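You operate a simulated robot arm through the tools that you are given. There is no shell and no other tool. Be economical: measure what you need, move in short steps, check, and stop when the job is done.

You are at the controls of a simulated two-armed robot. One attempt, no reset.

## Task
Fetch the yellow weight and set it on top of the film stack on the top of the test desk 1. Then take the white block from the top of the test desk 1 and put it on the bed of the key jig. Then press the key six three times. Then put the blue wipe on the top of the test desk 1 away on the top of the cleaning bench. Then take the wiping pad from the top of the cleaning bench and put it on the top of the lift stand. Then close the bin lid. Do these in the order given. Set down upright: yellow weight, white block, wiping pad.
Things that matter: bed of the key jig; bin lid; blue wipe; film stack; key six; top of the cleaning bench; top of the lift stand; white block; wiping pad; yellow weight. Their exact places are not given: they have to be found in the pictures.

The check looks at the end state, three seconds after you hand in, the way a careful person would. Anything else that was tipped, shoved, dropped, spilled or broken makes it a failure. Lids that push on must go on centred and level and be pressed home; caps that screw on are set level and turned clockwise until they are tight.

## Robot
Two 7-joint arms with two-finger parallel grippers on one trunk, on a base that drives. Base frame: it is fixed to the floor where the robot stands at the start and does not move with it; the origin is under the middle of the robot, x ahead of it, y to its left, z up. Lengths are in mm, angles in degrees, forces in N, time in s.
The left shoulder is at the start at [50, 165, 1030], the right one opposite. With the tool pointing down near the work surface each hand reaches from about 240 to 700 mm from the robot's upright axis, wherever it stands, measured 20 degrees to its own side. Places, roughly: bed of the key jig (16x22 cm) [1340, 580, 760]; bin lid [6600, 4800, 600]; blue wipe (6x5x3 cm) [2000, 100, 800]; film stack [750, 0, 750]; key six [1700, 500, 800]; top of the cleaning bench [5100, 4300, 800]; top of the lift stand [5700, 6400, 600]; white block [1250, 0, 750]; wiping pad (6x5x5 cm) [5600, 4000, 800]; yellow weight (5x5x5 cm) [500, 200, 800]. Payload 3.91 kg a hand.
The TCP of each hand is the grasp point between the finger pads, 30 mm short of the fingertips. In the tool frame z runs along the fingers and y along their closing line. The gripper opens to 110 mm. The fingers are 20 mm wide and 10 mm thick; the gripper's body (48 by 112 mm) begins 55 mm behind the TCP.
Orientation is told as [roll, pitch, yaw] about the base's x, y, z axes, in that order, counted from this pose: with the fingers straight down and closing along the base's y, the tool's x points along the base's -x, its y along +y and its z along -z.

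## Interface
- The arms move only by the tool drive_tool. It takes "left_steps", "right_steps" or both (then of equal length, played together; a hand with none holds still); each is a list of rows, each a list of 7 numbers: the gripper command, from -1 (shut) to 1 (fully open), values between in proportion, then the shift along the base's x, y, z in mm, then the turn, a rotation vector about the base's x, y, z in degrees. In form: [[grip, dx, dy, dz, ax, ay, az], ...]. A call has 1 to 10 rows; each row shifts and turns the commanded pose from where the row before left it. Rows are played at 5 a second. More than 50 mm and 8.6 degrees between two rows, or a gripper value outside its range, and nothing of the call is played. Where a pose cannot be reached the arm comes as near as it can. A force on the tool above 40 N (or 10 N above the force at the start of the call, whichever is more), or a blocked arm, ends the call early, and 0.2 s more pass. The fingers move at their own pace (about 45 mm/s each) and stop on an object; they squeeze with about 33 N. The grip force told is the motor's: it shows also when the fingers shut on nothing. Time passes only in rows, and 0.2 s behind the last, so rows that do not move let the fingers close. It gives the time, the measured TCP pose, the force on the tool (base axes), the opening and the grip force at its end, in the units of the frame above (readings bear some noise), with the torque about the TCP (base axes, N m) and any sound that the robot's microphone picked up.
- Cameras (640 x 400 px; columns grow to the right, rows downward): "scene" is now at [119.4, 15.8, 1209.3]; the picture's right is [0.18, -0.98, 0.00], its down [-0.48, -0.09, -0.87] and it looks along [0.86, 0.16, -0.49] (base axes); focal length 257 px, centre (320, 200). "left" rides on the left gripper at [72, -17, -103] in its tool frame; the picture's right is [0.23, 0.97, 0.00], its down [-0.76, 0.18, -0.62] and it looks along [-0.61, 0.14, 0.78] (tool axes); focal length 222 px, centre (320, 200). "right" rides on the right gripper at [72, 17, -103] in its tool frame; the picture's right is [-0.23, 0.97, 0.00], its down [-0.76, -0.18, -0.62] and it looks along [-0.61, -0.14, 0.78] (tool axes); focal length 222 px, centre (320, 200).
- get_image(camera): a new picture of that camera. The clock stands still meanwhile.
- slide_trunk(by): slides the trunk up (or, below 0, down) by that many mm; the arms and the scene camera ride with it, the base frame stays. It gives what a move gives, with no picture.
- steer(legs): drives the robot by 1 to 6 legs, each [ahead, left, turn to the left] in mm, mm and degrees, along the robot's own axes; the way and the turn of a leg run together, so that a leg with both is an arc; at most 1500 mm and 180 degrees a leg. The arms and the cameras ride along, it lands a little off, and it stops where it bumps. It gives what a move gives.
- turn_head(pan, tilt): turns the head with the scene camera to pan (to the left, within 80 degrees either way) and tilt (down, from -29 to 69), counted from straight ahead of the robot. It gives what a move gives.
- pixel_to_xyz(camera, pixels): there is no depth. For up to 12 entries [column, row, z] of the newest picture of that camera ("zoom" is the newest enlarged one), the place [x, y] in the base frame at which the ray of that pixel passes the height z, good to about 3 mm. The clock stands still meanwhile.
- inspect(camera, box): a new picture of the part [left, top, right, bottom] of that camera's present view, enlarged. The clock stands still meanwhile.
- finish_job(): hands the job in; it is judged then, once.

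Go step by step. Measure first, check grasps and placings, and put right what went wrong. The budget is 110 turns and 108 pictures, counting those below and the enlarged ones. Unless the task says otherwise, let go and move clear before handing in.

The tools are called as name(argument=value, ...) on one line, values as JSON. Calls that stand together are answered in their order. drive_tool: Moves the arms, as the interface text tells. Its arguments: {"type":"object","properties":{"left_steps":{"type":"array"},"right_steps":{"type":"array"}},"required":[]} The other tools are called the same way: slide_trunk (by) slides the trunk up or down; steer (legs) drives the base; turn_head (pan, tilt) turns the head that bears the scene camera; get_image (camera) takes a picture; pixel_to_xyz (camera, pixels) gives the place at which the rays of pixels pass given heights; inspect (camera, box) takes an enlarged picture of a part of a camera's view; finish_job () hands the job in.

At the start:

```text
clock: 0.0
left_ee_pos: [462.2, 345.9, 1070.4]
left_ee_rot: [0.0, 0.1, 0.0]
left_force: [0.3, 0.0, -0.8]
left_ft_torque: [-0.02, 0.01, 0.03]
left_gripper_width: 109.9
left_grip_force: 0.0
right_ee_pos: [468.3, -108.5, 1078.4]
right_ee_rot: [0.0, -0.1, 0.0]
right_force: [0.3, -0.5, -0.5]
right_ft_torque: [-0.03, 0.02, -0.01]
right_gripper_width: 109.9
right_grip_force: 0.0
trunk travel left (down, up): [-250.0, 253.0]
robot x, y, heading: [-1.3, 2.4, 0.2]
head pan, tilt: [10.6, 29.4]
```

scene: 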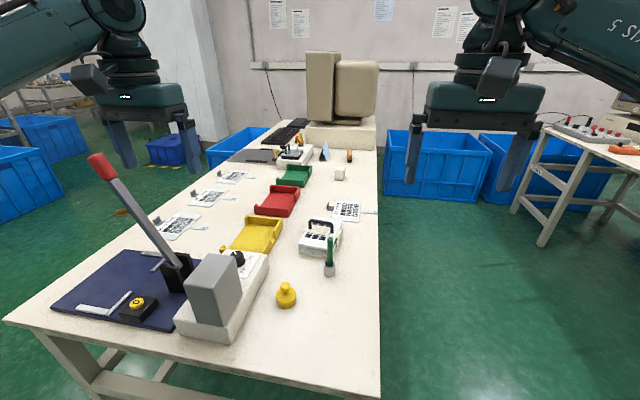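
right: 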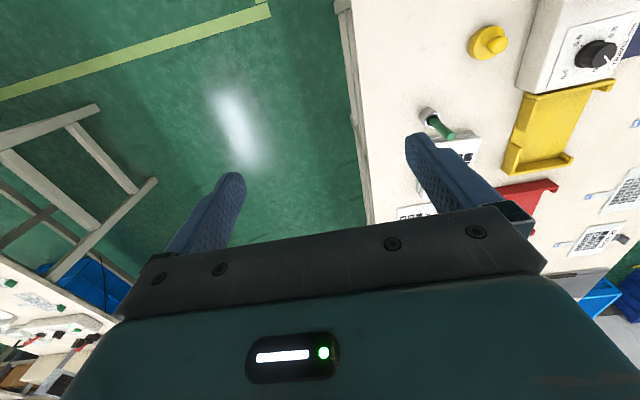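
left: 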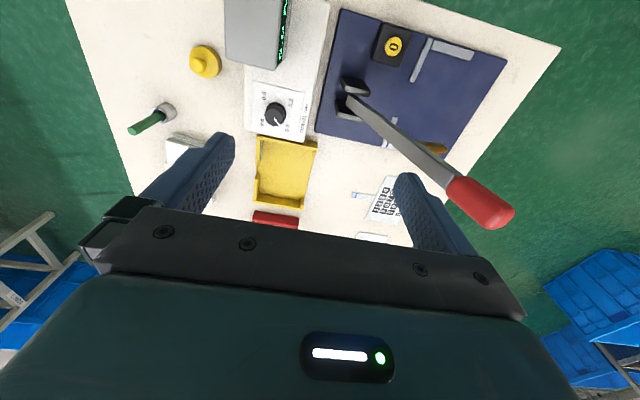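

The scene shows the yellow weight near (286,294), a small white block near (340,174), and something like a film stack near (345,210). I'll zoom in on the desk to identify these.

inspect(camera="scene", box=[220, 120, 400, 232])

inspect(camera="scene", box=[160, 200, 400, 350])

pixel_to_xyz(camera="scene", pixels=[[286, 294, 770], [340, 180, 750], [345, 211, 750], [380, 390, 750], [10, 318, 750], [378, 150, 750], [329, 272, 750]])

```text
3.56 times, centred on (310, 176) of scene
```

zoom: 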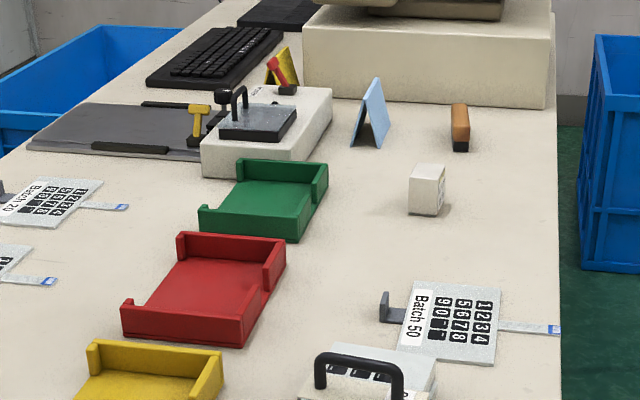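

```text
2.67 times, centred on (280, 275) of scene
```

zoom: 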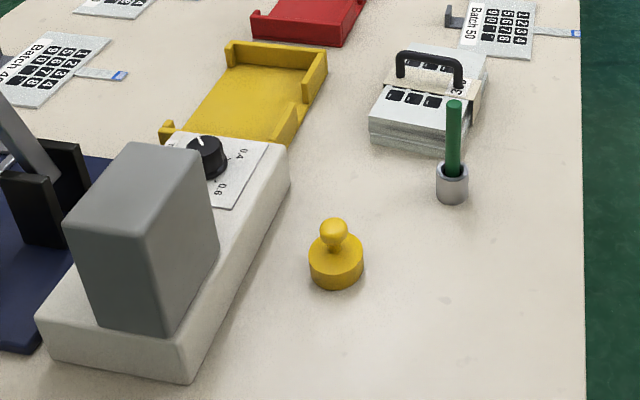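

```text
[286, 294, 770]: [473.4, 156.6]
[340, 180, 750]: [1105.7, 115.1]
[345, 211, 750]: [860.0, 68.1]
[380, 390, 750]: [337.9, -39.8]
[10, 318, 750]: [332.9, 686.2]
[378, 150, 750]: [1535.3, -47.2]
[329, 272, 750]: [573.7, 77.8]
```

The stack with the black handled thing is near (320,240). I need a close look at it to see what sits on the film stack.

inspect(camera="scene", box=[285, 205, 365, 255])

inspect(camera="right", box=[400, 0, 640, 150])

inspect(camera="left", box=[100, 80, 260, 180])

```text
8.00 times, centred on (325, 230) of scene
```

zoom: 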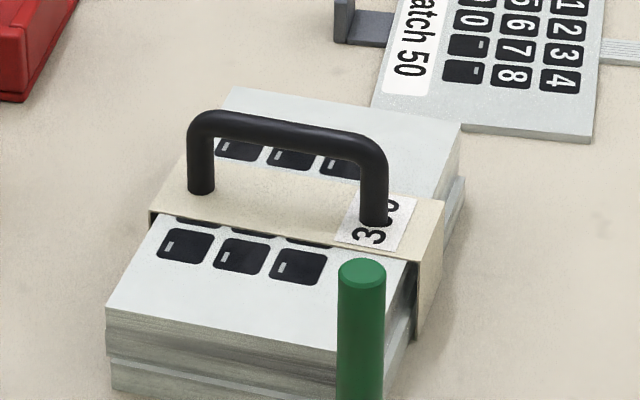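

```text
2.67 times, centred on (520, 75) of right
```

zoom: 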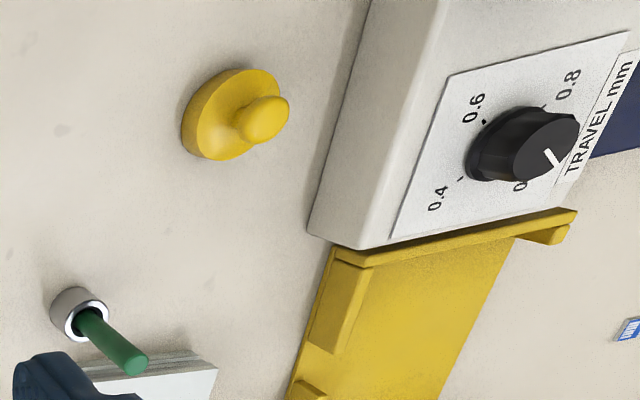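

```text
4.00 times, centred on (180, 130) of left
```

zoom: 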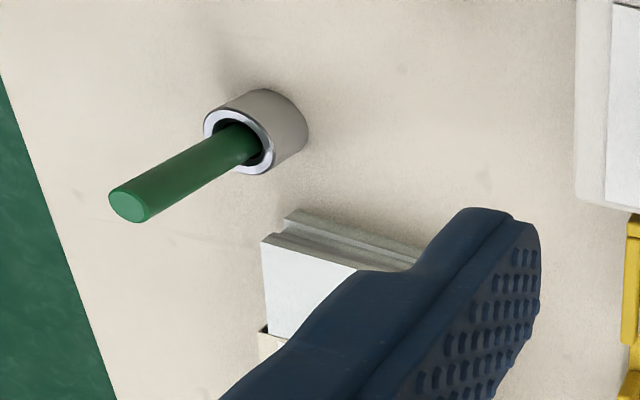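

The film stack is banded, with a handle across its middle, and it has free strips in front and behind. I'll measure the stack, the weight and the table edges.

pixel_to_xyz(camera="scene", pixels=[[298.75, 253.7, 750], [298.4, 243.5, 775], [298.4, 243.5, 780], [342.5, 220.6, 780], [314, 216, 780], [303.8, 231.9, 780], [336.9, 237.8, 780], [331, 250, 780], [310, 229, 785], [332, 233, 785], [286, 308, 750], [285, 284, 800]])

turn_head(pan=10, tilt=60)

get_image(camera="scene")

```text
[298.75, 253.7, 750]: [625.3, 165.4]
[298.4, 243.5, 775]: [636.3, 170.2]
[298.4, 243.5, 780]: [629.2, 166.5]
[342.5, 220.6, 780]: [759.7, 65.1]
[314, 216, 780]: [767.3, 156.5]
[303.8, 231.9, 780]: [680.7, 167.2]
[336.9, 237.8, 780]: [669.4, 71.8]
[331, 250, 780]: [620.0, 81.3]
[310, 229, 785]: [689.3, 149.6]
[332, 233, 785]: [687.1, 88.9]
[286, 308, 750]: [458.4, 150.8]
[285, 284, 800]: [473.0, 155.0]
```

```text
clock: 1.0
left_ee_pos: [461.0, 346.5, 1070.5]
left_ee_rot: [-0.2, 0.0, 0.0]
left_force: [0.7, 0.4, 0.2]
left_ft_torque: [-0.03, 0.0, 0.01]
left_gripper_width: 109.9
left_grip_force: 0.1
right_ee_pos: [468.3, -107.9, 1077.4]
right_ee_rot: [0.0, 0.0, -0.1]
right_force: [-0.2, -0.6, 0.7]
right_ft_torque: [0.04, -0.02, -0.01]
right_gripper_width: 110.2
right_grip_force: 0.1
trunk travel left (down, up): [-250.0, 253.0]
robot x, y, heading: [-2.0, -3.2, -0.1]
head pan, tilt: [10.0, 60.0]
```

```text
99 pictures are left
```

scene: 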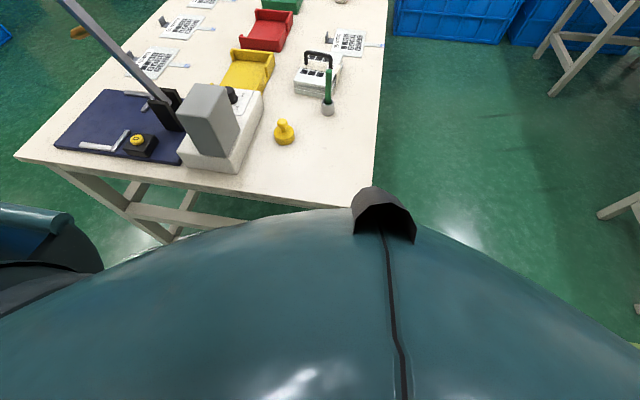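

The weight base is about 50 mm across at roughly (480,154). I'll measure the neighbouring tester box at (262,100)–(238,165) and the weight again from this view.

inspect(camera="scene", box=[180, 40, 372, 160])

pixel_to_xyz(camera="scene", pixels=[[262, 100, 790], [236, 170, 750], [240, 130, 850], [284, 123, 800], [284, 145, 750], [274, 137, 770], [295, 137, 770]])

```text
3.33 times, centred on (276, 100) of scene
```

zoom: 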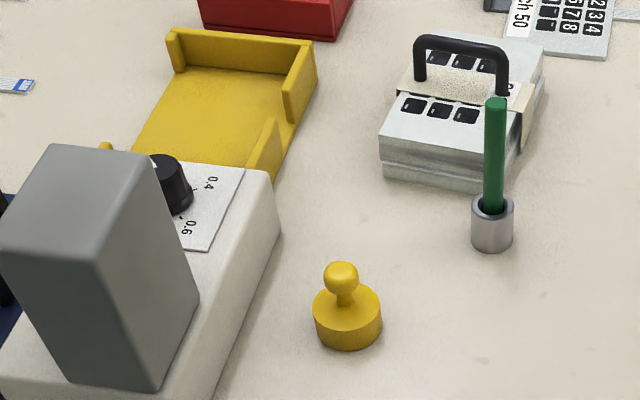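

```text
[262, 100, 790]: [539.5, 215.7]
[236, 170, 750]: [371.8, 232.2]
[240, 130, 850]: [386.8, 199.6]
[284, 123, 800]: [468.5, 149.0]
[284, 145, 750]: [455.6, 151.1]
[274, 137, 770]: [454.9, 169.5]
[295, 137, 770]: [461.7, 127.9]
```

The tester box's edge is at y≈220, which leaves room for a partly open hand. I'll move the left hand over the weight at z≈920 and look with its camera.

drive_tool(left_steps=[[0.5, 0, -48, 0, 0, 0, 0], [0.5, 0, -48, -10, 0, 0, 0], [0.5, 5, -48, -45, 0, 0, 0], [0.5, 4, -48, -45, 0, 0, 0], [0.5, 0, 0, -50, 0, 0, 0], [0.5, 0, 0, 0, 0, 0, 0]])

get_image(camera="left")

get_image(camera="scene")

```text
refused: row 3 steps farther than a row can; nothing moved
```

```text
97 pictures are left
```

left: 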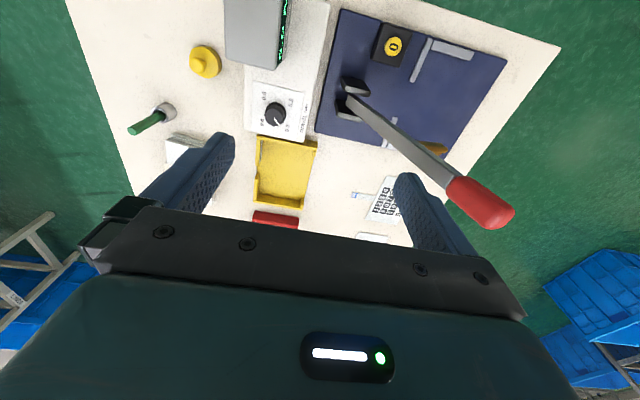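

```text
96 pictures are left
```

scene: 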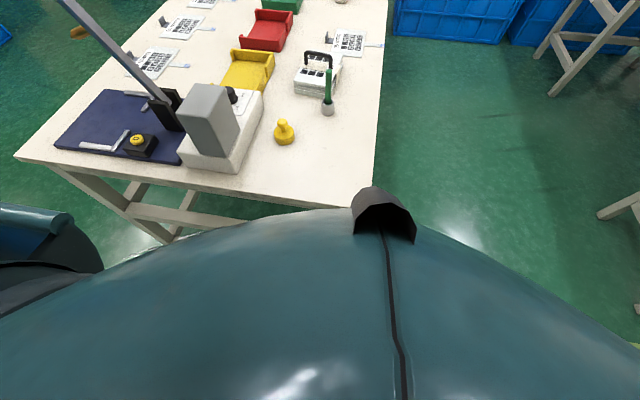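

The row was over-long, so I'll use shorter shifts.

drive_tool(left_steps=[[0.5, 0, -48, 0, 0, 0, 0], [0.5, 0, -48, 0, 0, 0, 0], [0.5, 5, -48, 0, 0, 0, 0], [0.5, 4, -48, 0, 0, 0, 0], [0.5, 0, 0, -48, 0, 0, 0], [0.5, 0, 0, -48, 0, 0, 0], [0.5, 0, 0, -48, 0, 0, 0], [0.5, 0, 0, 0, 0, 0, 0]])

get_image(camera="left")

pixel_to_xyz(camera="scene", pixels=[[282.3, 122, 793], [274, 134, 770], [294.8, 135.4, 770], [284.4, 144.7, 750]])

```text
clock: 2.8
left_ee_pos: [469.6, 154.0, 925.7]
left_ee_rot: [0.1, 0.0, 0.0]
left_force: [-0.2, 0.7, 1.1]
left_ft_torque: [0.0, -0.03, -0.02]
left_gripper_width: 82.4
left_grip_force: 0.0
right_ee_pos: [468.7, -108.0, 1078.7]
right_ee_rot: [0.0, 0.0, 0.1]
right_force: [-0.1, 0.4, 0.4]
right_ft_torque: [-0.02, 0.01, 0.03]
right_gripper_width: 110.0
right_grip_force: 0.0
trunk travel left (down, up): [-250.0, 253.0]
robot x, y, heading: [0.3, 0.8, -0.0]
head pan, tilt: [10.0, 60.0]
```

```text
95 pictures are left
```

left: 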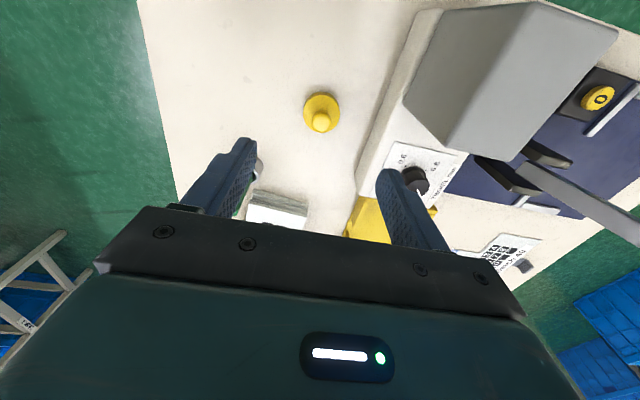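

```text
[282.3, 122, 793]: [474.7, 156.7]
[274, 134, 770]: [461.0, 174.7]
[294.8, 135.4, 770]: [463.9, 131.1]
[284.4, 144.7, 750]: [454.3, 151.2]
```

The weight sits at (321,112) in the left view. I'll measure it from there too.

pixel_to_xyz(camera="left", pixels=[[304, 110, 765], [340, 110, 765], [321, 92, 750], [321, 121, 793], [321, 121, 800], [364, 160, 785]])

inspect(camera="left", box=[260, 70, 380, 145])

```text
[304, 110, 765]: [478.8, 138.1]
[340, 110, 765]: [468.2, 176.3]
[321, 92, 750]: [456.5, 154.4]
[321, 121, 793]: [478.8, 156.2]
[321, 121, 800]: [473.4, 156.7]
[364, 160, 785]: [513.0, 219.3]
```

```text
5.33 times, centred on (320, 108) of left
```

zoom: 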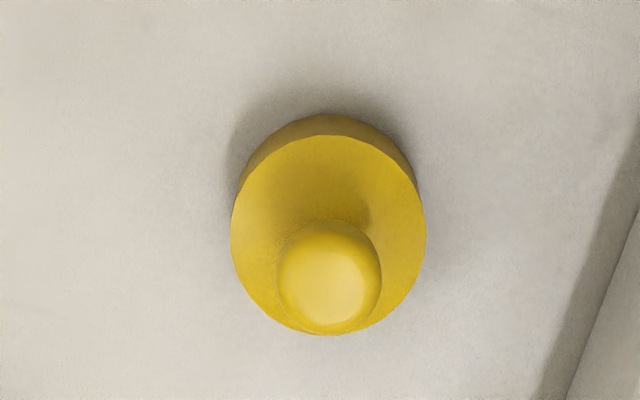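

The weight's centre is ≈(477,156). I'll descend to z≈785 and close on the base.

drive_tool(left_steps=[[0.5, 8, 2, -20, 0, 0, 0], [0.5, 0, 0, -45, 0, 0, 0], [0.5, 0, 0, -45, 0, 0, 0], [0.5, 0, 0, -25, 0, 0, 0], [0.5, 0, 0, -5, 0, 0, 0], [-1, 0, 0, 0, 0, 0, 0], [-1, 0, 0, 0, 0, 0, 0], [-1, 0, 0, 0, 0, 0, 0], [-1, 0, 0, 0, 0, 0, 0]])

get_image(camera="left")

```text
clock: 4.8
left_ee_pos: [476.8, 156.1, 787.3]
left_ee_rot: [-0.1, 0.0, 0.0]
left_force: [0.1, 0.2, -0.9]
left_ft_torque: [0.0, -0.02, -0.01]
left_gripper_width: 43.2
left_grip_force: 33.0
right_ee_pos: [467.3, -109.6, 1077.7]
right_ee_rot: [0.0, 0.0, 0.0]
right_force: [0.0, -0.3, 0.4]
right_ft_torque: [-0.02, 0.02, -0.01]
right_gripper_width: 109.7
right_grip_force: 0.0
trunk travel left (down, up): [-250.0, 253.0]
robot x, y, heading: [-4.1, 1.9, 0.2]
head pan, tilt: [10.0, 60.0]
```

```text
93 pictures are left
```

left: 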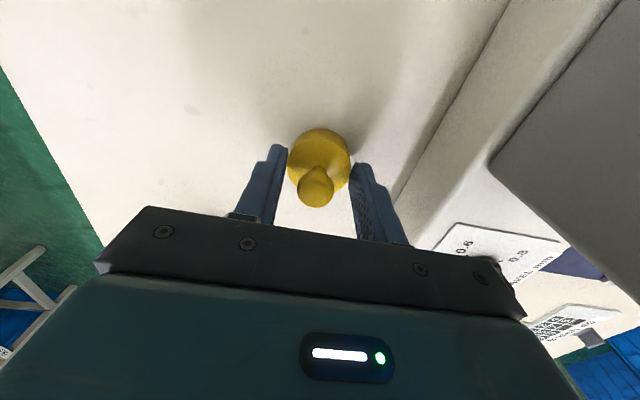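

Gripped at 43 mm, matching the measured base width. I'll lift it and check with the scene camera.

drive_tool(left_steps=[[-1, 0, 0, 20, 0, 0, 0], [-1, 0, 0, 45, 0, 0, 0], [-1, 0, 0, 45, 0, 0, 0], [-1, 0, 0, 0, 0, 0, 0]])

get_image(camera="left")

turn_head(pan=10, tilt=50)

get_image(camera="scene")

```text
clock: 5.8
left_ee_pos: [478.5, 153.2, 900.4]
left_ee_rot: [0.0, 0.0, 0.0]
left_force: [-0.5, -0.6, 0.4]
left_ft_torque: [0.0, -0.05, 0.03]
left_gripper_width: 0.1
left_grip_force: 33.2
right_ee_pos: [468.1, -108.1, 1077.9]
right_ee_rot: [0.0, 0.0, 0.0]
right_force: [-0.3, -0.5, -0.9]
right_ft_torque: [0.01, -0.01, 0.03]
right_gripper_width: 109.7
right_grip_force: 0.0
trunk travel left (down, up): [-250.0, 253.0]
robot x, y, heading: [0.9, -2.1, -0.0]
head pan, tilt: [10.0, 60.0]
```

```text
92 pictures are left
```

left: 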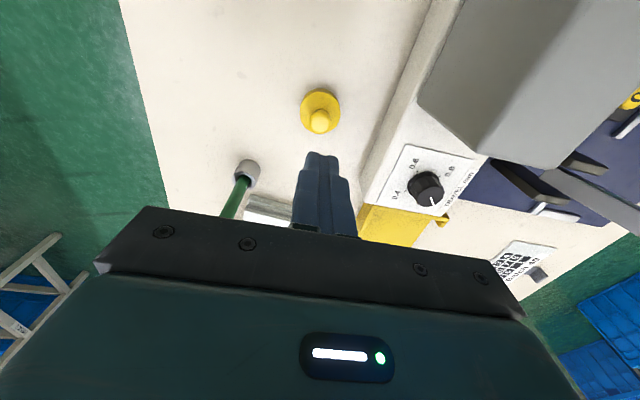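

```text
clock: 6.5
left_ee_pos: [478.7, 154.1, 899.3]
left_ee_rot: [0.0, 0.0, 0.0]
left_force: [-0.1, -1.1, 0.0]
left_ft_torque: [0.0, 0.0, 0.03]
left_gripper_width: 0.3
left_grip_force: 33.0
right_ee_pos: [468.9, -108.0, 1076.9]
right_ee_rot: [0.0, 0.0, -0.1]
right_force: [0.5, 0.2, -0.4]
right_ft_torque: [-0.01, 0.02, -0.03]
right_gripper_width: 110.2
right_grip_force: 0.0
trunk travel left (down, up): [-250.0, 253.0]
robot x, y, heading: [-0.9, -1.4, -0.2]
head pan, tilt: [10.0, 50.0]
```

```text
91 pictures are left
```

scene: 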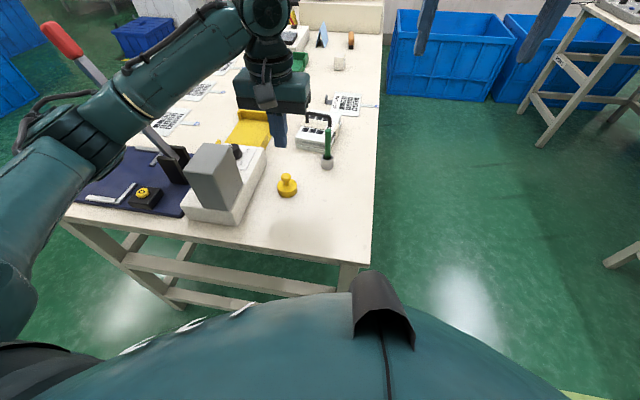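

The grip slipped, since the fingers shut on nothing, but the weight still stands. I'll re-measure its position from the new views.

inspect(camera="left", box=[260, 80, 380, 155])

inspect(camera="scene", box=[247, 160, 327, 210])

```text
5.33 times, centred on (320, 118) of left
```

zoom: 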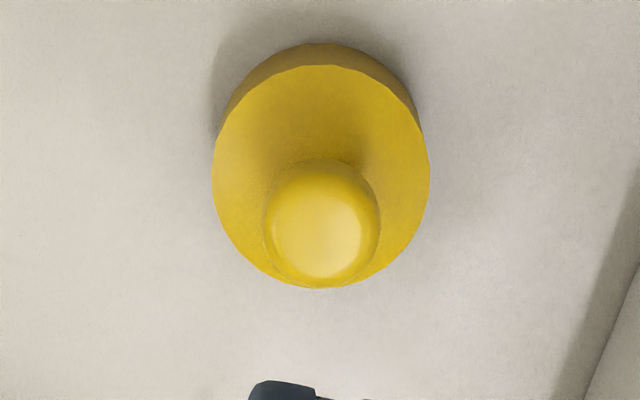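

```text
8.00 times, centred on (287, 185) of scene
```

zoom: 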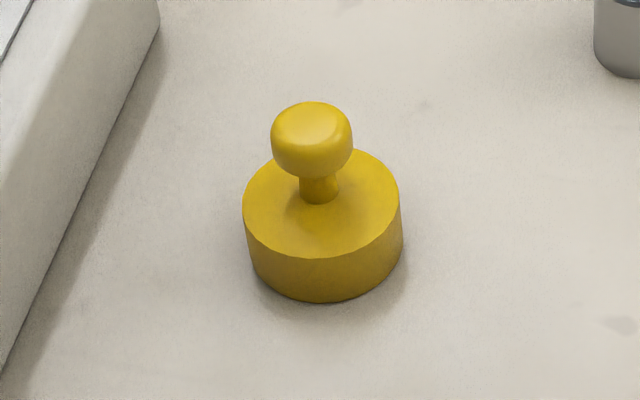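

pixel_to_xyz(camera="scene", pixels=[[287.1, 185.4, 765], [287.1, 185.4, 772], [288, 197.6, 750], [277.3, 185.4, 768], [297, 187, 768], [286, 176, 800]])

pixel_to_xyz(camera="left", pixels=[[320.2, 112.8, 765], [320.2, 112.8, 772], [318.5, 88, 750], [300, 112, 768], [340.5, 114, 768], [320, 123, 800]])

```text
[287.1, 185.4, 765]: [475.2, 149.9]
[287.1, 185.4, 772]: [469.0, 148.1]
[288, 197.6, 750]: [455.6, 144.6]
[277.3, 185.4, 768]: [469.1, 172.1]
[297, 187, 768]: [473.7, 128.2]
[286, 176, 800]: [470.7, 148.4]
```

```text
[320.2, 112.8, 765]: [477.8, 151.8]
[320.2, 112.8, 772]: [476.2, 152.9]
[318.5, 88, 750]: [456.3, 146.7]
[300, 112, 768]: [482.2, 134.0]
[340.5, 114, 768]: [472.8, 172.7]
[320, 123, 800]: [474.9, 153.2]
```

The weight is still at about (475,151), with its base top near z≈768 and the knob up to ~800. This time I'll grip the knob with full pads (TCP≈800, tips just above the base), closing slowly.

drive_tool(left_steps=[[0.0, 0, 0, 0, 0, 0, 0], [0.0, -3, -3, 0, 0, 0, 0], [0.0, 0, 0, -48, 0, 0, 0], [0.0, 0, 0, -40, 0, 0, 0], [0.0, 0, 0, -12, 0, 0, 0], [0.0, 0, 0, 0, 0, 0, 0], [-1, 0, 0, 0, 0, 0, 0], [-1, 0, 0, 0, 0, 0, 0], [-1, 0, 0, 0, 0, 0, 0], [-1, 0, 0, 0, 0, 0, 0]])

get_image(camera="left")

```text
clock: 8.7
left_ee_pos: [474.6, 151.4, 797.9]
left_ee_rot: [-0.2, -0.1, 0.1]
left_force: [1.1, 0.1, -0.3]
left_ft_torque: [-0.01, -0.01, 0.03]
left_gripper_width: 20.7
left_grip_force: 33.2
right_ee_pos: [468.0, -107.9, 1077.9]
right_ee_rot: [0.0, 0.0, 0.0]
right_force: [0.0, 0.0, -0.1]
right_ft_torque: [-0.01, -0.03, 0.01]
right_gripper_width: 110.0
right_grip_force: 0.2
trunk travel left (down, up): [-250.0, 253.0]
robot x, y, heading: [-2.6, 2.3, 0.1]
head pan, tilt: [10.0, 50.0]
```

```text
88 pictures are left
```

left: 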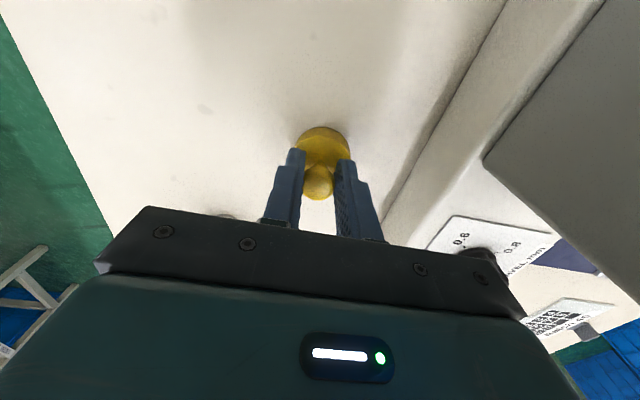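

Width 20.7 on the knob looks right. I'll lift slowly and check.

drive_tool(left_steps=[[-1, 0, 0, 0, 0, 0, 0], [-1, 0, 0, 8, 0, 0, 0], [-1, 0, 0, 10, 0, 0, 0], [-1, 0, 0, 15, 0, 0, 0], [-1, 0, 0, 0, 0, 0, 0]])

get_image(camera="scene")

```text
clock: 9.9
left_ee_pos: [474.8, 151.7, 831.2]
left_ee_rot: [0.0, 0.0, 0.0]
left_force: [-0.1, 0.0, -1.9]
left_ft_torque: [0.01, 0.02, 0.01]
left_gripper_width: 21.0
left_grip_force: 33.6
right_ee_pos: [468.0, -107.7, 1077.0]
right_ee_rot: [0.1, 0.0, 0.1]
right_force: [-0.3, 0.6, 0.0]
right_ft_torque: [-0.01, -0.04, -0.02]
right_gripper_width: 109.9
right_grip_force: 0.1
trunk travel left (down, up): [-250.0, 253.0]
robot x, y, heading: [0.3, 3.2, -0.1]
head pan, tilt: [10.0, 50.0]
```

```text
87 pictures are left
```

scene: 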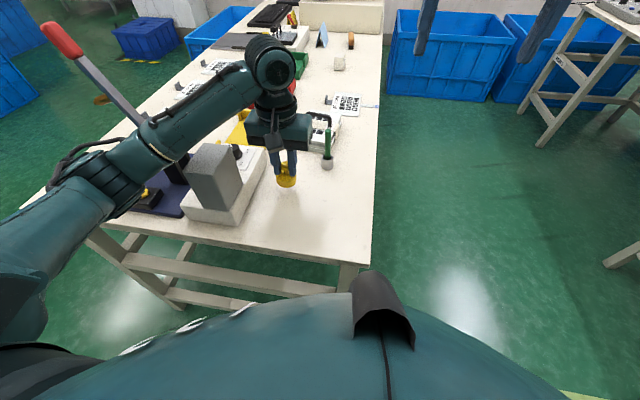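

The weight is held. I'll raise it and carry it toward the stack, stopping short to look down at the stack's front strip.

drive_tool(left_steps=[[-1, 0, 0, 45, 0, 0, 0], [-1, 0, 0, 45, 0, 0, 0], [-1, 0, 0, 30, 0, 0, 0], [-1, 40, -10, 0, 0, 0, 0], [-1, 40, -10, 0, 0, 0, 0], [-1, 40, -10, 0, 0, 0, 0], [-1, 0, 0, 0, 0, 0, 0]])

get_image(camera="left")

inspect(camera="scene", box=[256, 80, 416, 180])

```text
clock: 11.5
left_ee_pos: [597.5, 120.6, 949.0]
left_ee_rot: [0.0, 0.0, 0.0]
left_force: [-0.1, 0.5, -2.5]
left_ft_torque: [-0.04, 0.02, 0.0]
left_gripper_width: 21.2
left_grip_force: 32.7
right_ee_pos: [468.4, -108.0, 1077.3]
right_ee_rot: [-0.1, 0.0, 0.0]
right_force: [0.2, 0.2, 0.7]
right_ft_torque: [-0.01, 0.02, 0.01]
right_gripper_width: 110.1
right_grip_force: 0.1
trunk travel left (down, up): [-250.0, 253.0]
robot x, y, heading: [-0.4, -2.4, 0.1]
head pan, tilt: [10.0, 50.0]
```

```text
86 pictures are left
```

left: 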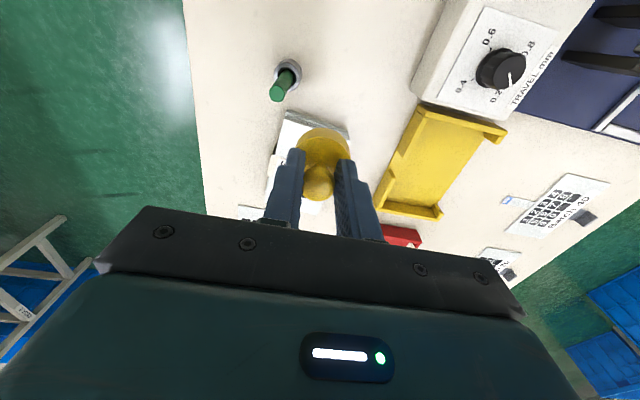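

```text
4.00 times, centred on (336, 130) of scene
```

zoom: 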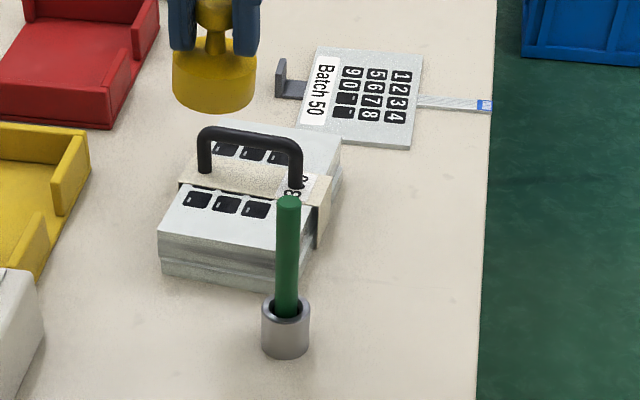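

pixel_to_xyz(camera="scene", pixels=[[295.5, 138, 785], [331.5, 144, 785], [300.5, 126, 785], [334, 131.5, 785], [309.8, 110.5, 785], [341.2, 116.8, 785], [296, 149, 750], [325, 153, 750], [306, 109, 785], [330, 115, 815], [322, 155, 750]])

pixel_to_xyz(camera="left", pixels=[[289, 110, 750], [350, 131, 750], [285, 120, 785], [347, 139, 785], [273, 158, 790], [273, 98, 850]])

inspect(camera="left", box=[230, 40, 390, 140])

```text
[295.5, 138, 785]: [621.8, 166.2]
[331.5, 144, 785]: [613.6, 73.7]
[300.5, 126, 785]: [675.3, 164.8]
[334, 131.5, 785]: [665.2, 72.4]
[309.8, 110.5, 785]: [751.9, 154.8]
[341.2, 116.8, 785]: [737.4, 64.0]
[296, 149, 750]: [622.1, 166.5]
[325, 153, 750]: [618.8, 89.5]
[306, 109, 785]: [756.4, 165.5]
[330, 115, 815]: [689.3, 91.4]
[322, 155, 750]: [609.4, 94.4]
```

```text
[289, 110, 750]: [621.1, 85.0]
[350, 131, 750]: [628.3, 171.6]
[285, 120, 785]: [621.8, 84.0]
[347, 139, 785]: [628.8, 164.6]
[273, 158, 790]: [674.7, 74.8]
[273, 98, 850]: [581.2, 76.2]
```

```text
4.00 times, centred on (310, 90) of left
```

zoom: 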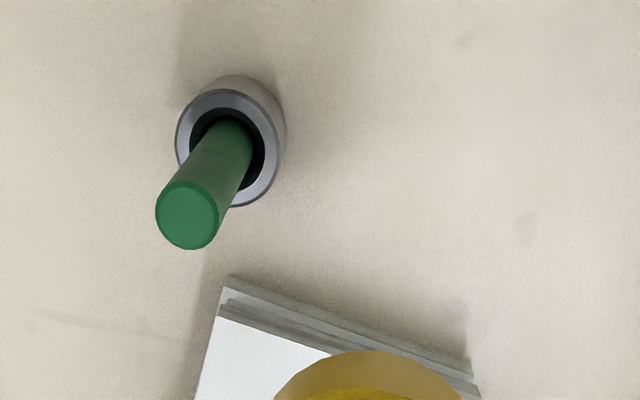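

Front strip: the stack's front edge is at x≈621, the band's edge at x≈670 and the top at z≈785. I'll place the weight centred on (645.5,118), descending to just above.

drive_tool(left_steps=[[-1, 24, -2, 0, 0, 0, 0], [-1, 24, -1, 0, 0, 0, 0], [-1, 0, 0, -45, 0, 0, 0], [-1, 0, 0, -40, 0, 0, 0], [-1, 0, 0, -18, 0, 0, 0], [-1, 0, 0, -4, 0, 0, 0], [-1, 0, 0, 0, 0, 0, 0]])

inspect(camera="scene", box=[276, 80, 372, 140])

get_image(camera="left")

```text
clock: 13.1
left_ee_pos: [643.5, 119.8, 842.9]
left_ee_rot: [0.0, 0.0, 0.0]
left_force: [-0.6, 0.2, -2.0]
left_ft_torque: [-0.02, 0.02, -0.01]
left_gripper_width: 21.0
left_grip_force: 32.6
right_ee_pos: [468.2, -109.2, 1078.4]
right_ee_rot: [0.0, 0.0, 0.0]
right_force: [0.3, 0.3, 1.0]
right_ft_torque: [0.05, -0.01, 0.02]
right_gripper_width: 110.1
right_grip_force: 0.0
trunk travel left (down, up): [-250.0, 253.0]
robot x, y, heading: [2.6, 1.1, -0.2]
head pan, tilt: [10.0, 50.0]
```

```text
6.67 times, centred on (324, 110) of scene
```

zoom: 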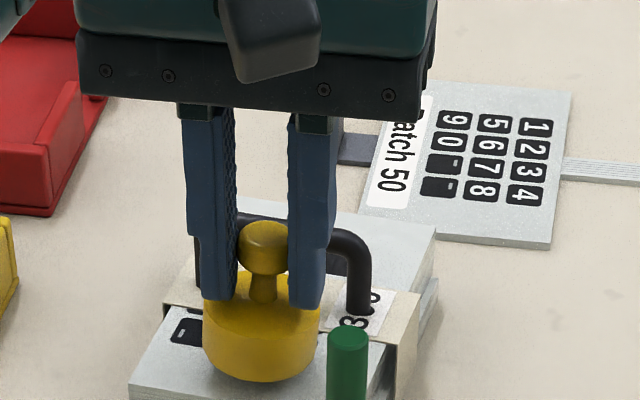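

```text
82 pictures are left
```

left: 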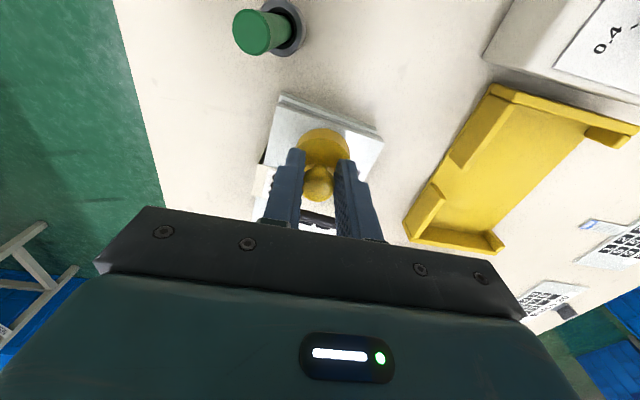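

The weight is well centred over the strip. I'll descend in small steps until contact.

drive_tool(left_steps=[[-1, 1, 0, -3, 0, 0, 0], [-1, 0, 0, -2, 0, 0, 0], [-1, 0, 0, -2, 0, 0, 0], [-1, 0, 0, 0, 0, 0, 0]])

inspect(camera="scene", box=[276, 90, 372, 150])

```text
clock: 14.1
left_ee_pos: [645.4, 120.6, 835.1]
left_ee_rot: [0.0, 0.0, -0.1]
left_force: [-0.5, 0.6, -2.3]
left_ft_torque: [-0.03, 0.02, -0.02]
left_gripper_width: 20.7
left_grip_force: 33.0
right_ee_pos: [468.5, -107.9, 1077.8]
right_ee_rot: [0.0, 0.0, 0.0]
right_force: [0.2, 0.2, -0.3]
right_ft_torque: [0.0, 0.03, -0.01]
right_gripper_width: 110.0
right_grip_force: 0.0
trunk travel left (down, up): [-250.0, 253.0]
robot x, y, heading: [-2.1, 0.2, 0.1]
head pan, tilt: [10.0, 50.0]
```

```text
6.67 times, centred on (324, 120) of scene
```

zoom: 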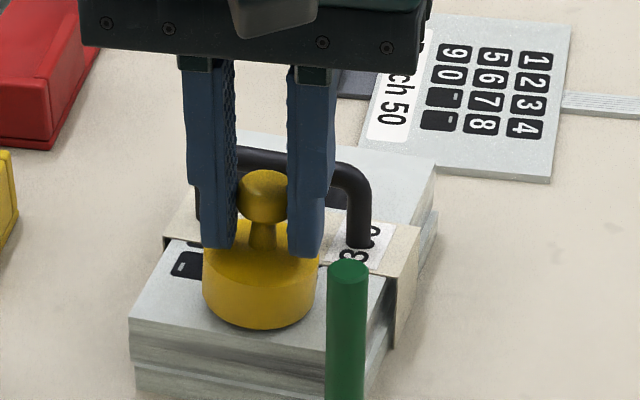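

No contact yet. I'll continue down in 1.5 mm steps with a slight +x shift.

drive_tool(left_steps=[[-1, 1.5, 0, -1.5, 0, 0, 0], [-1, 0, 0, -1.5, 0, 0, 0], [-1, 0, 0, 0, 0, 0, 0]])

inspect(camera="scene", box=[276, 90, 372, 150])

```text
clock: 14.9
left_ee_pos: [643.8, 120.9, 831.4]
left_ee_rot: [0.0, 0.0, -0.1]
left_force: [0.0, -0.1, -2.1]
left_ft_torque: [0.01, -0.02, 0.02]
left_gripper_width: 20.7
left_grip_force: 32.9
right_ee_pos: [468.4, -108.8, 1077.0]
right_ee_rot: [0.0, 0.0, 0.0]
right_force: [-0.7, 0.1, -0.8]
right_ft_torque: [-0.03, 0.03, 0.04]
right_gripper_width: 110.1
right_grip_force: 0.0
trunk travel left (down, up): [-250.0, 253.0]
robot x, y, heading: [-0.1, 1.6, -0.1]
head pan, tilt: [10.0, 50.0]
```

```text
6.67 times, centred on (324, 120) of scene
```

zoom: 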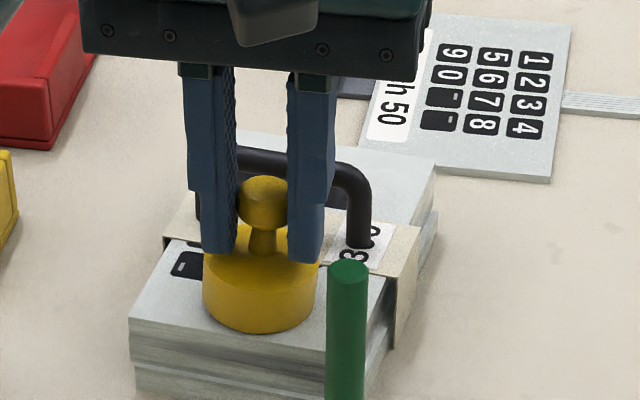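

Still hanging, with its base at row 332 and the stack's edge at row ~335. I'll go lower with a bit more +x.

drive_tool(left_steps=[[-1, 1.5, 0, -1, 0, 0, 0], [-1, 1, 0, -1, 0, 0, 0], [-1, 0, 0, -1, 0, 0, 0], [-1, 0, 0, 0, 0, 0, 0]])

inspect(camera="scene", box=[276, 90, 372, 150])

```text
clock: 15.9
left_ee_pos: [648.5, 119.4, 831.3]
left_ee_rot: [0.0, -0.2, 0.1]
left_force: [-1.3, 2.5, 6.1]
left_ft_torque: [0.01, 0.04, 0.0]
left_gripper_width: 20.6
left_grip_force: 33.4
right_ee_pos: [467.8, -107.7, 1077.9]
right_ee_rot: [0.0, 0.0, 0.0]
right_force: [-0.2, 0.5, -0.4]
right_ft_torque: [-0.02, 0.0, 0.05]
right_gripper_width: 109.9
right_grip_force: 0.1
trunk travel left (down, up): [-250.0, 253.0]
robot x, y, heading: [2.0, -3.7, -0.1]
head pan, tilt: [10.0, 50.0]
```

```text
6.67 times, centred on (324, 120) of scene
```

zoom: 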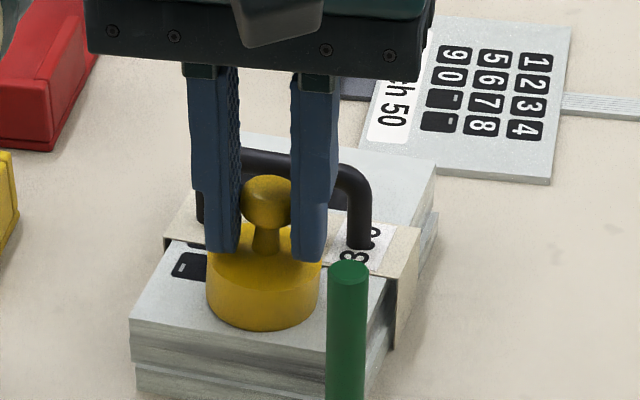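

Contact is made (about 8 N up). I'll release and lift straight up.

drive_tool(left_steps=[[-1, 0, 0, 1.5, 0, 0, 0], [-0.2, 0, 0, 0, 0, 0, 0], [-0.2, 0, 0, 0, 0, 0, 0], [-0.2, 0, 0, 0, 0, 0, 0], [-0.2, 0, 0, 30, 0, 0, 0], [-0.2, 0, 0, 45, 0, 0, 0], [-0.2, 0, 0, 45, 0, 0, 0], [-0.2, -40, 0, 25, 0, 0, 0], [-0.2, -40, 0, 25, 0, 0, 0]])

inspect(camera="scene", box=[256, 60, 416, 160])

get_image(camera="left")

```text
clock: 17.9
left_ee_pos: [628.0, 115.6, 1001.6]
left_ee_rot: [0.0, 0.1, 0.0]
left_force: [-0.3, -0.2, -0.2]
left_ft_torque: [-0.01, -0.02, 0.02]
left_gripper_width: 43.9
left_grip_force: 0.1
left hand out of reach, approached as far as the arm can: row 6, 7, 8, 9
right_ee_pos: [468.9, -107.7, 1078.0]
right_ee_rot: [0.0, -0.1, 0.1]
right_force: [-0.2, -0.5, -0.2]
right_ft_torque: [-0.01, 0.0, 0.02]
right_gripper_width: 110.0
right_grip_force: 0.1
trunk travel left (down, up): [-250.0, 253.0]
robot x, y, heading: [1.4, -0.2, -0.1]
head pan, tilt: [10.0, 50.0]
```

```text
4.00 times, centred on (336, 110) of scene
```

zoom: 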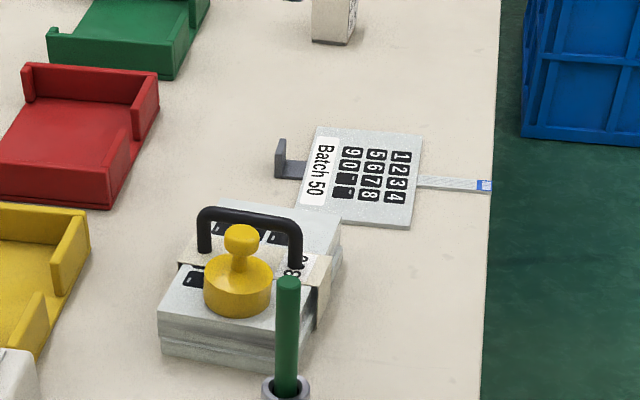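

```text
77 pictures are left
```

left: 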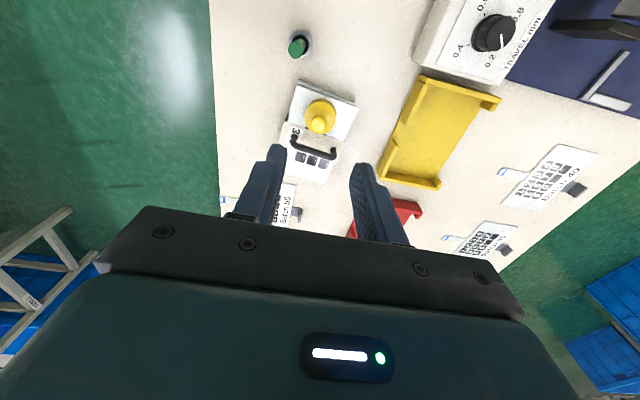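

The weight stands on the stack's front strip. I'll pull the left arm back and look ahead at the rest of the desk.

drive_tool(left_steps=[[0.5, -40, 10, 0, 0, 0, 0], [0.5, -40, 20, 0, 0, 0, 0], [0.5, -40, 25, 0, 0, 0, 0], [0.5, -40, 25, 20, 0, 0, 0], [0.5, -30, 30, 20, 0, 0, 0], [0.5, 0, 45, 20, 0, 0, 0], [0.5, 0, 45, 20, 0, 0, 0], [0.5, 0, 0, 0, 0, 0, 0]])

turn_head(pan=8, tilt=18)

get_image(camera="scene")

inspect(camera="scene", box=[200, 120, 400, 245])

```text
refused: row 4 steps farther than a row can; nothing moved
```

```text
clock: 18.9
left_ee_pos: [627.3, 115.0, 1000.7]
left_ee_rot: [0.0, 0.1, -0.1]
left_force: [-0.3, 0.1, 0.5]
left_ft_torque: [-0.01, 0.0, 0.0]
left_gripper_width: 44.2
left_grip_force: 0.1
right_ee_pos: [468.5, -108.0, 1078.0]
right_ee_rot: [0.0, 0.1, 0.0]
right_force: [0.8, -0.2, -0.1]
right_ft_torque: [0.02, -0.01, 0.02]
right_gripper_width: 110.0
right_grip_force: 0.0
trunk travel left (down, up): [-250.0, 253.0]
robot x, y, heading: [0.7, -2.3, 0.2]
head pan, tilt: [8.0, 18.0]
```

```text
76 pictures are left
```

scene: 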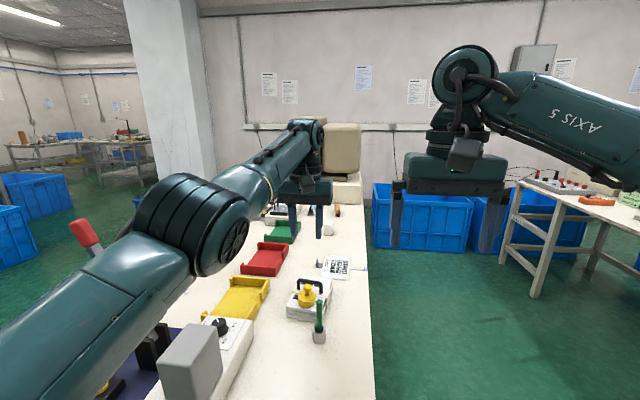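

```text
3.20 times, centred on (300, 182) of scene
```

zoom: 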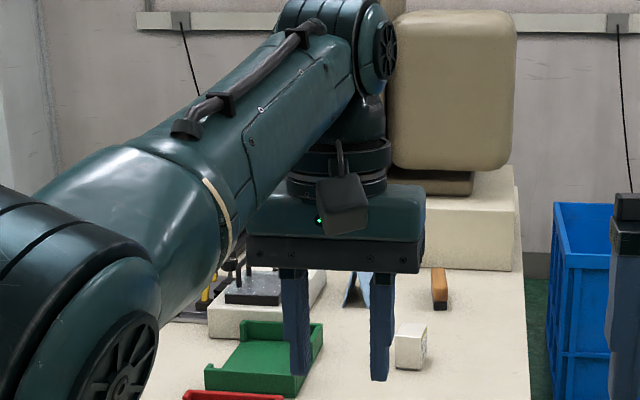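

I need shorter rows. I'll retract the left arm first.

drive_tool(left_steps=[[0.5, -40, 10, 0, 0, 0, 0], [0.5, -40, 20, 0, 0, 0, 0], [0.5, -40, 25, 0, 0, 0, 0], [0.5, -35, 25, 20, 0, 0, 0], [0.5, -30, 30, 20, 0, 0, 0], [0.5, 0, 45, 15, 0, 0, 0], [0.5, 0, 45, 15, 0, 0, 0], [0.5, 0, 20, 0, 0, 0, 0]])

turn_head(pan=0, tilt=20)

get_image(camera="scene")

inspect(camera="scene", box=[180, 140, 340, 240])

```text
clock: 20.6
left_ee_pos: [606.7, 256.5, 1090.6]
left_ee_rot: [0.0, -0.1, -0.1]
left_force: [0.4, -0.2, -0.2]
left_ft_torque: [-0.01, 0.01, -0.03]
left_gripper_width: 82.4
left_grip_force: 0.2
left hand out of reach, approached as far as the arm can: row 1, 2, 3, 4, 5, 7
right_ee_pos: [468.0, -107.7, 1078.2]
right_ee_rot: [0.1, -0.1, 0.0]
right_force: [-0.1, 0.3, -0.3]
right_ft_torque: [-0.03, 0.01, -0.01]
right_gripper_width: 110.1
right_grip_force: 0.0
trunk travel left (down, up): [-250.0, 253.0]
robot x, y, heading: [1.4, 2.8, 0.1]
head pan, tilt: [8.0, 18.0]
```

```text
clock: 21.3
left_ee_pos: [607.2, 254.3, 1091.1]
left_ee_rot: [0.0, -0.1, -0.1]
left_force: [-0.8, -1.3, -0.1]
left_ft_torque: [-0.01, 0.01, -0.04]
left_gripper_width: 82.6
left_grip_force: 0.1
right_ee_pos: [468.3, -107.8, 1077.6]
right_ee_rot: [0.1, -0.1, 0.1]
right_force: [0.8, 0.1, 1.1]
right_ft_torque: [0.02, 0.03, 0.02]
right_gripper_width: 110.0
right_grip_force: 0.0
trunk travel left (down, up): [-250.0, 253.0]
robot x, y, heading: [-0.4, 0.7, 0.4]
head pan, tilt: [0.0, 20.0]
```

```text
74 pictures are left
```

scene: 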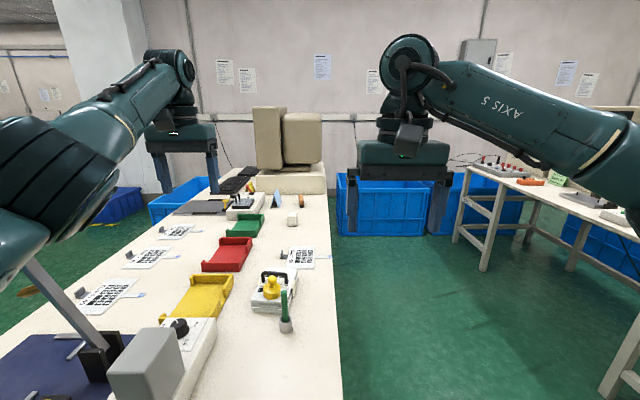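

```text
4.00 times, centred on (260, 190) of scene
```

zoom: 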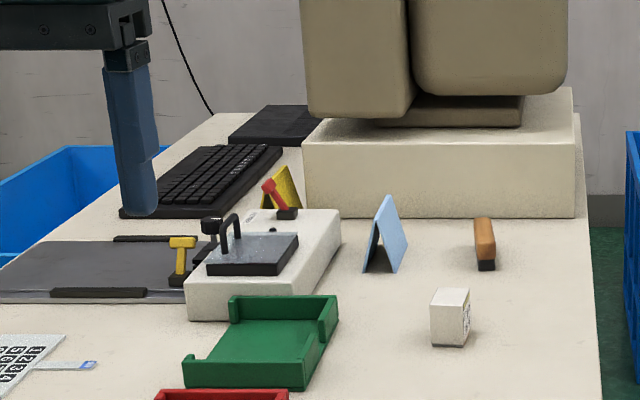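

I can now see the far half of the desk: a gray plate, a white press box, a keyboard, the blue tent wipe and the white block. I'll measure these and the bins on the right.

pixel_to_xyz(camera="scene", pixels=[[292.5, 226, 750], [277, 208, 750], [228, 219.5, 750], [262, 216, 750], [181, 214, 750], [232, 200, 770], [215, 193.5, 750], [250, 176, 750], [302, 206, 750], [340, 235, 0], [425, 235, 0], [332, 235, 750]])

pixel_to_xyz(camera="scene", pixels=[[325, 170, 750], [485, 270, 0], [455, 237, 0], [340, 175, 0], [172, 225, 0], [275, 200, 850], [60, 232, 0]])

```text
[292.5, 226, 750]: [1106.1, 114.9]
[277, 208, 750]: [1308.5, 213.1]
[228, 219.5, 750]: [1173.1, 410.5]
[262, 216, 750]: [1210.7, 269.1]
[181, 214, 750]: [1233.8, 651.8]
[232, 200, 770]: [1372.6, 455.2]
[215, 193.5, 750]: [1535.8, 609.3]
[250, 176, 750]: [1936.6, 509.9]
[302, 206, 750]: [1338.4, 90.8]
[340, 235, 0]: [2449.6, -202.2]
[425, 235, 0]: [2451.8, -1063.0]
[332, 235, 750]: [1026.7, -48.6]
```

```text
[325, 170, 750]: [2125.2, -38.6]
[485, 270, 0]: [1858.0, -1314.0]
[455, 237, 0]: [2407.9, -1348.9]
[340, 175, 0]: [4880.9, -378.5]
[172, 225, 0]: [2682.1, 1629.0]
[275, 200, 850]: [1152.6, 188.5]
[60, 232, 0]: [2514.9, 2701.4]
```

The white block is at (1106,115), the jig bed (gray plate) around (1310,540), the keyboard around (1720,560) and the wipe at ≈(1340,90). I'll tuck the left hand and drive to the desk's right side facing +y.

drive_tool(left_steps=[[0.5, -45, 0, 0, 0, 0, 0], [0.5, -45, 10, 0, 0, 0, 0], [0.5, -45, 10, 0, 0, 0, 0], [0.5, -20, 10, 0, 0, 0, 0], [0.5, 0, 0, 0, 0, 0, 0]])

steer(legs=[[0, -430, 0], [1280, 0, 0], [0, 0, 90]])

turn_head(pan=0, tilt=40)

get_image(camera="scene")

```text
clock: 22.5
left_ee_pos: [535.8, 279.8, 1096.7]
left_ee_rot: [0.0, 0.2, 0.1]
left_force: [-0.3, -0.8, 0.7]
left_ft_torque: [-0.04, 0.01, -0.04]
left_gripper_width: 82.5
left_grip_force: 0.2
left hand out of reach, approached as far as the arm can: row 1, 2
right_ee_pos: [467.7, -105.2, 1077.5]
right_ee_rot: [-0.1, 0.0, -0.1]
right_force: [0.4, 0.7, 1.0]
right_ft_torque: [-0.01, -0.02, 0.01]
right_gripper_width: 109.9
right_grip_force: 0.0
trunk travel left (down, up): [-250.0, 253.0]
robot x, y, heading: [1.0, -0.8, -0.2]
head pan, tilt: [0.0, 20.0]
```

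```text
clock: 31.1
left_ee_pos: [1776.2, -125.6, 1135.9]
left_ee_rot: [1.1, -4.0, 1.0]
left_force: [0.2, -0.5, 0.3]
left_ft_torque: [0.0, -0.02, -0.01]
left_gripper_width: 82.2
left_grip_force: 0.1
right_ee_pos: [1726.4, -504.8, 1082.3]
right_ee_rot: [0.7, -0.9, 2.2]
right_force: [0.3, -0.5, 0.0]
right_ft_torque: [-0.02, 0.01, 0.01]
right_gripper_width: 110.0
right_grip_force: 0.1
trunk travel left (down, up): [-250.0, 253.0]
robot x, y, heading: [1265.4, -403.2, 2.1]
head pan, tilt: [0.0, 20.0]
stopped in leg 2: the robot was blocked; the commanded pose is now the measured one
```

```text
clock: 31.9
left_ee_pos: [1776.4, -125.6, 1136.5]
left_ee_rot: [1.2, -3.8, 1.2]
left_force: [-0.2, 0.1, 0.0]
left_ft_torque: [0.01, 0.0, 0.0]
left_gripper_width: 82.4
left_grip_force: 0.1
right_ee_pos: [1724.5, -505.5, 1083.9]
right_ee_rot: [0.8, -1.0, 2.1]
right_force: [0.8, 0.1, -0.3]
right_ft_torque: [-0.01, -0.01, 0.01]
right_gripper_width: 110.2
right_grip_force: 0.1
trunk travel left (down, up): [-250.0, 253.0]
robot x, y, heading: [1265.9, -398.8, 2.2]
head pan, tilt: [0.0, 40.0]
```

```text
72 pictures are left
```

scene: 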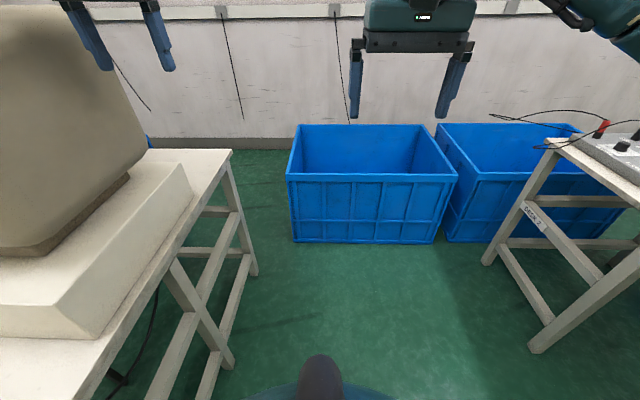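

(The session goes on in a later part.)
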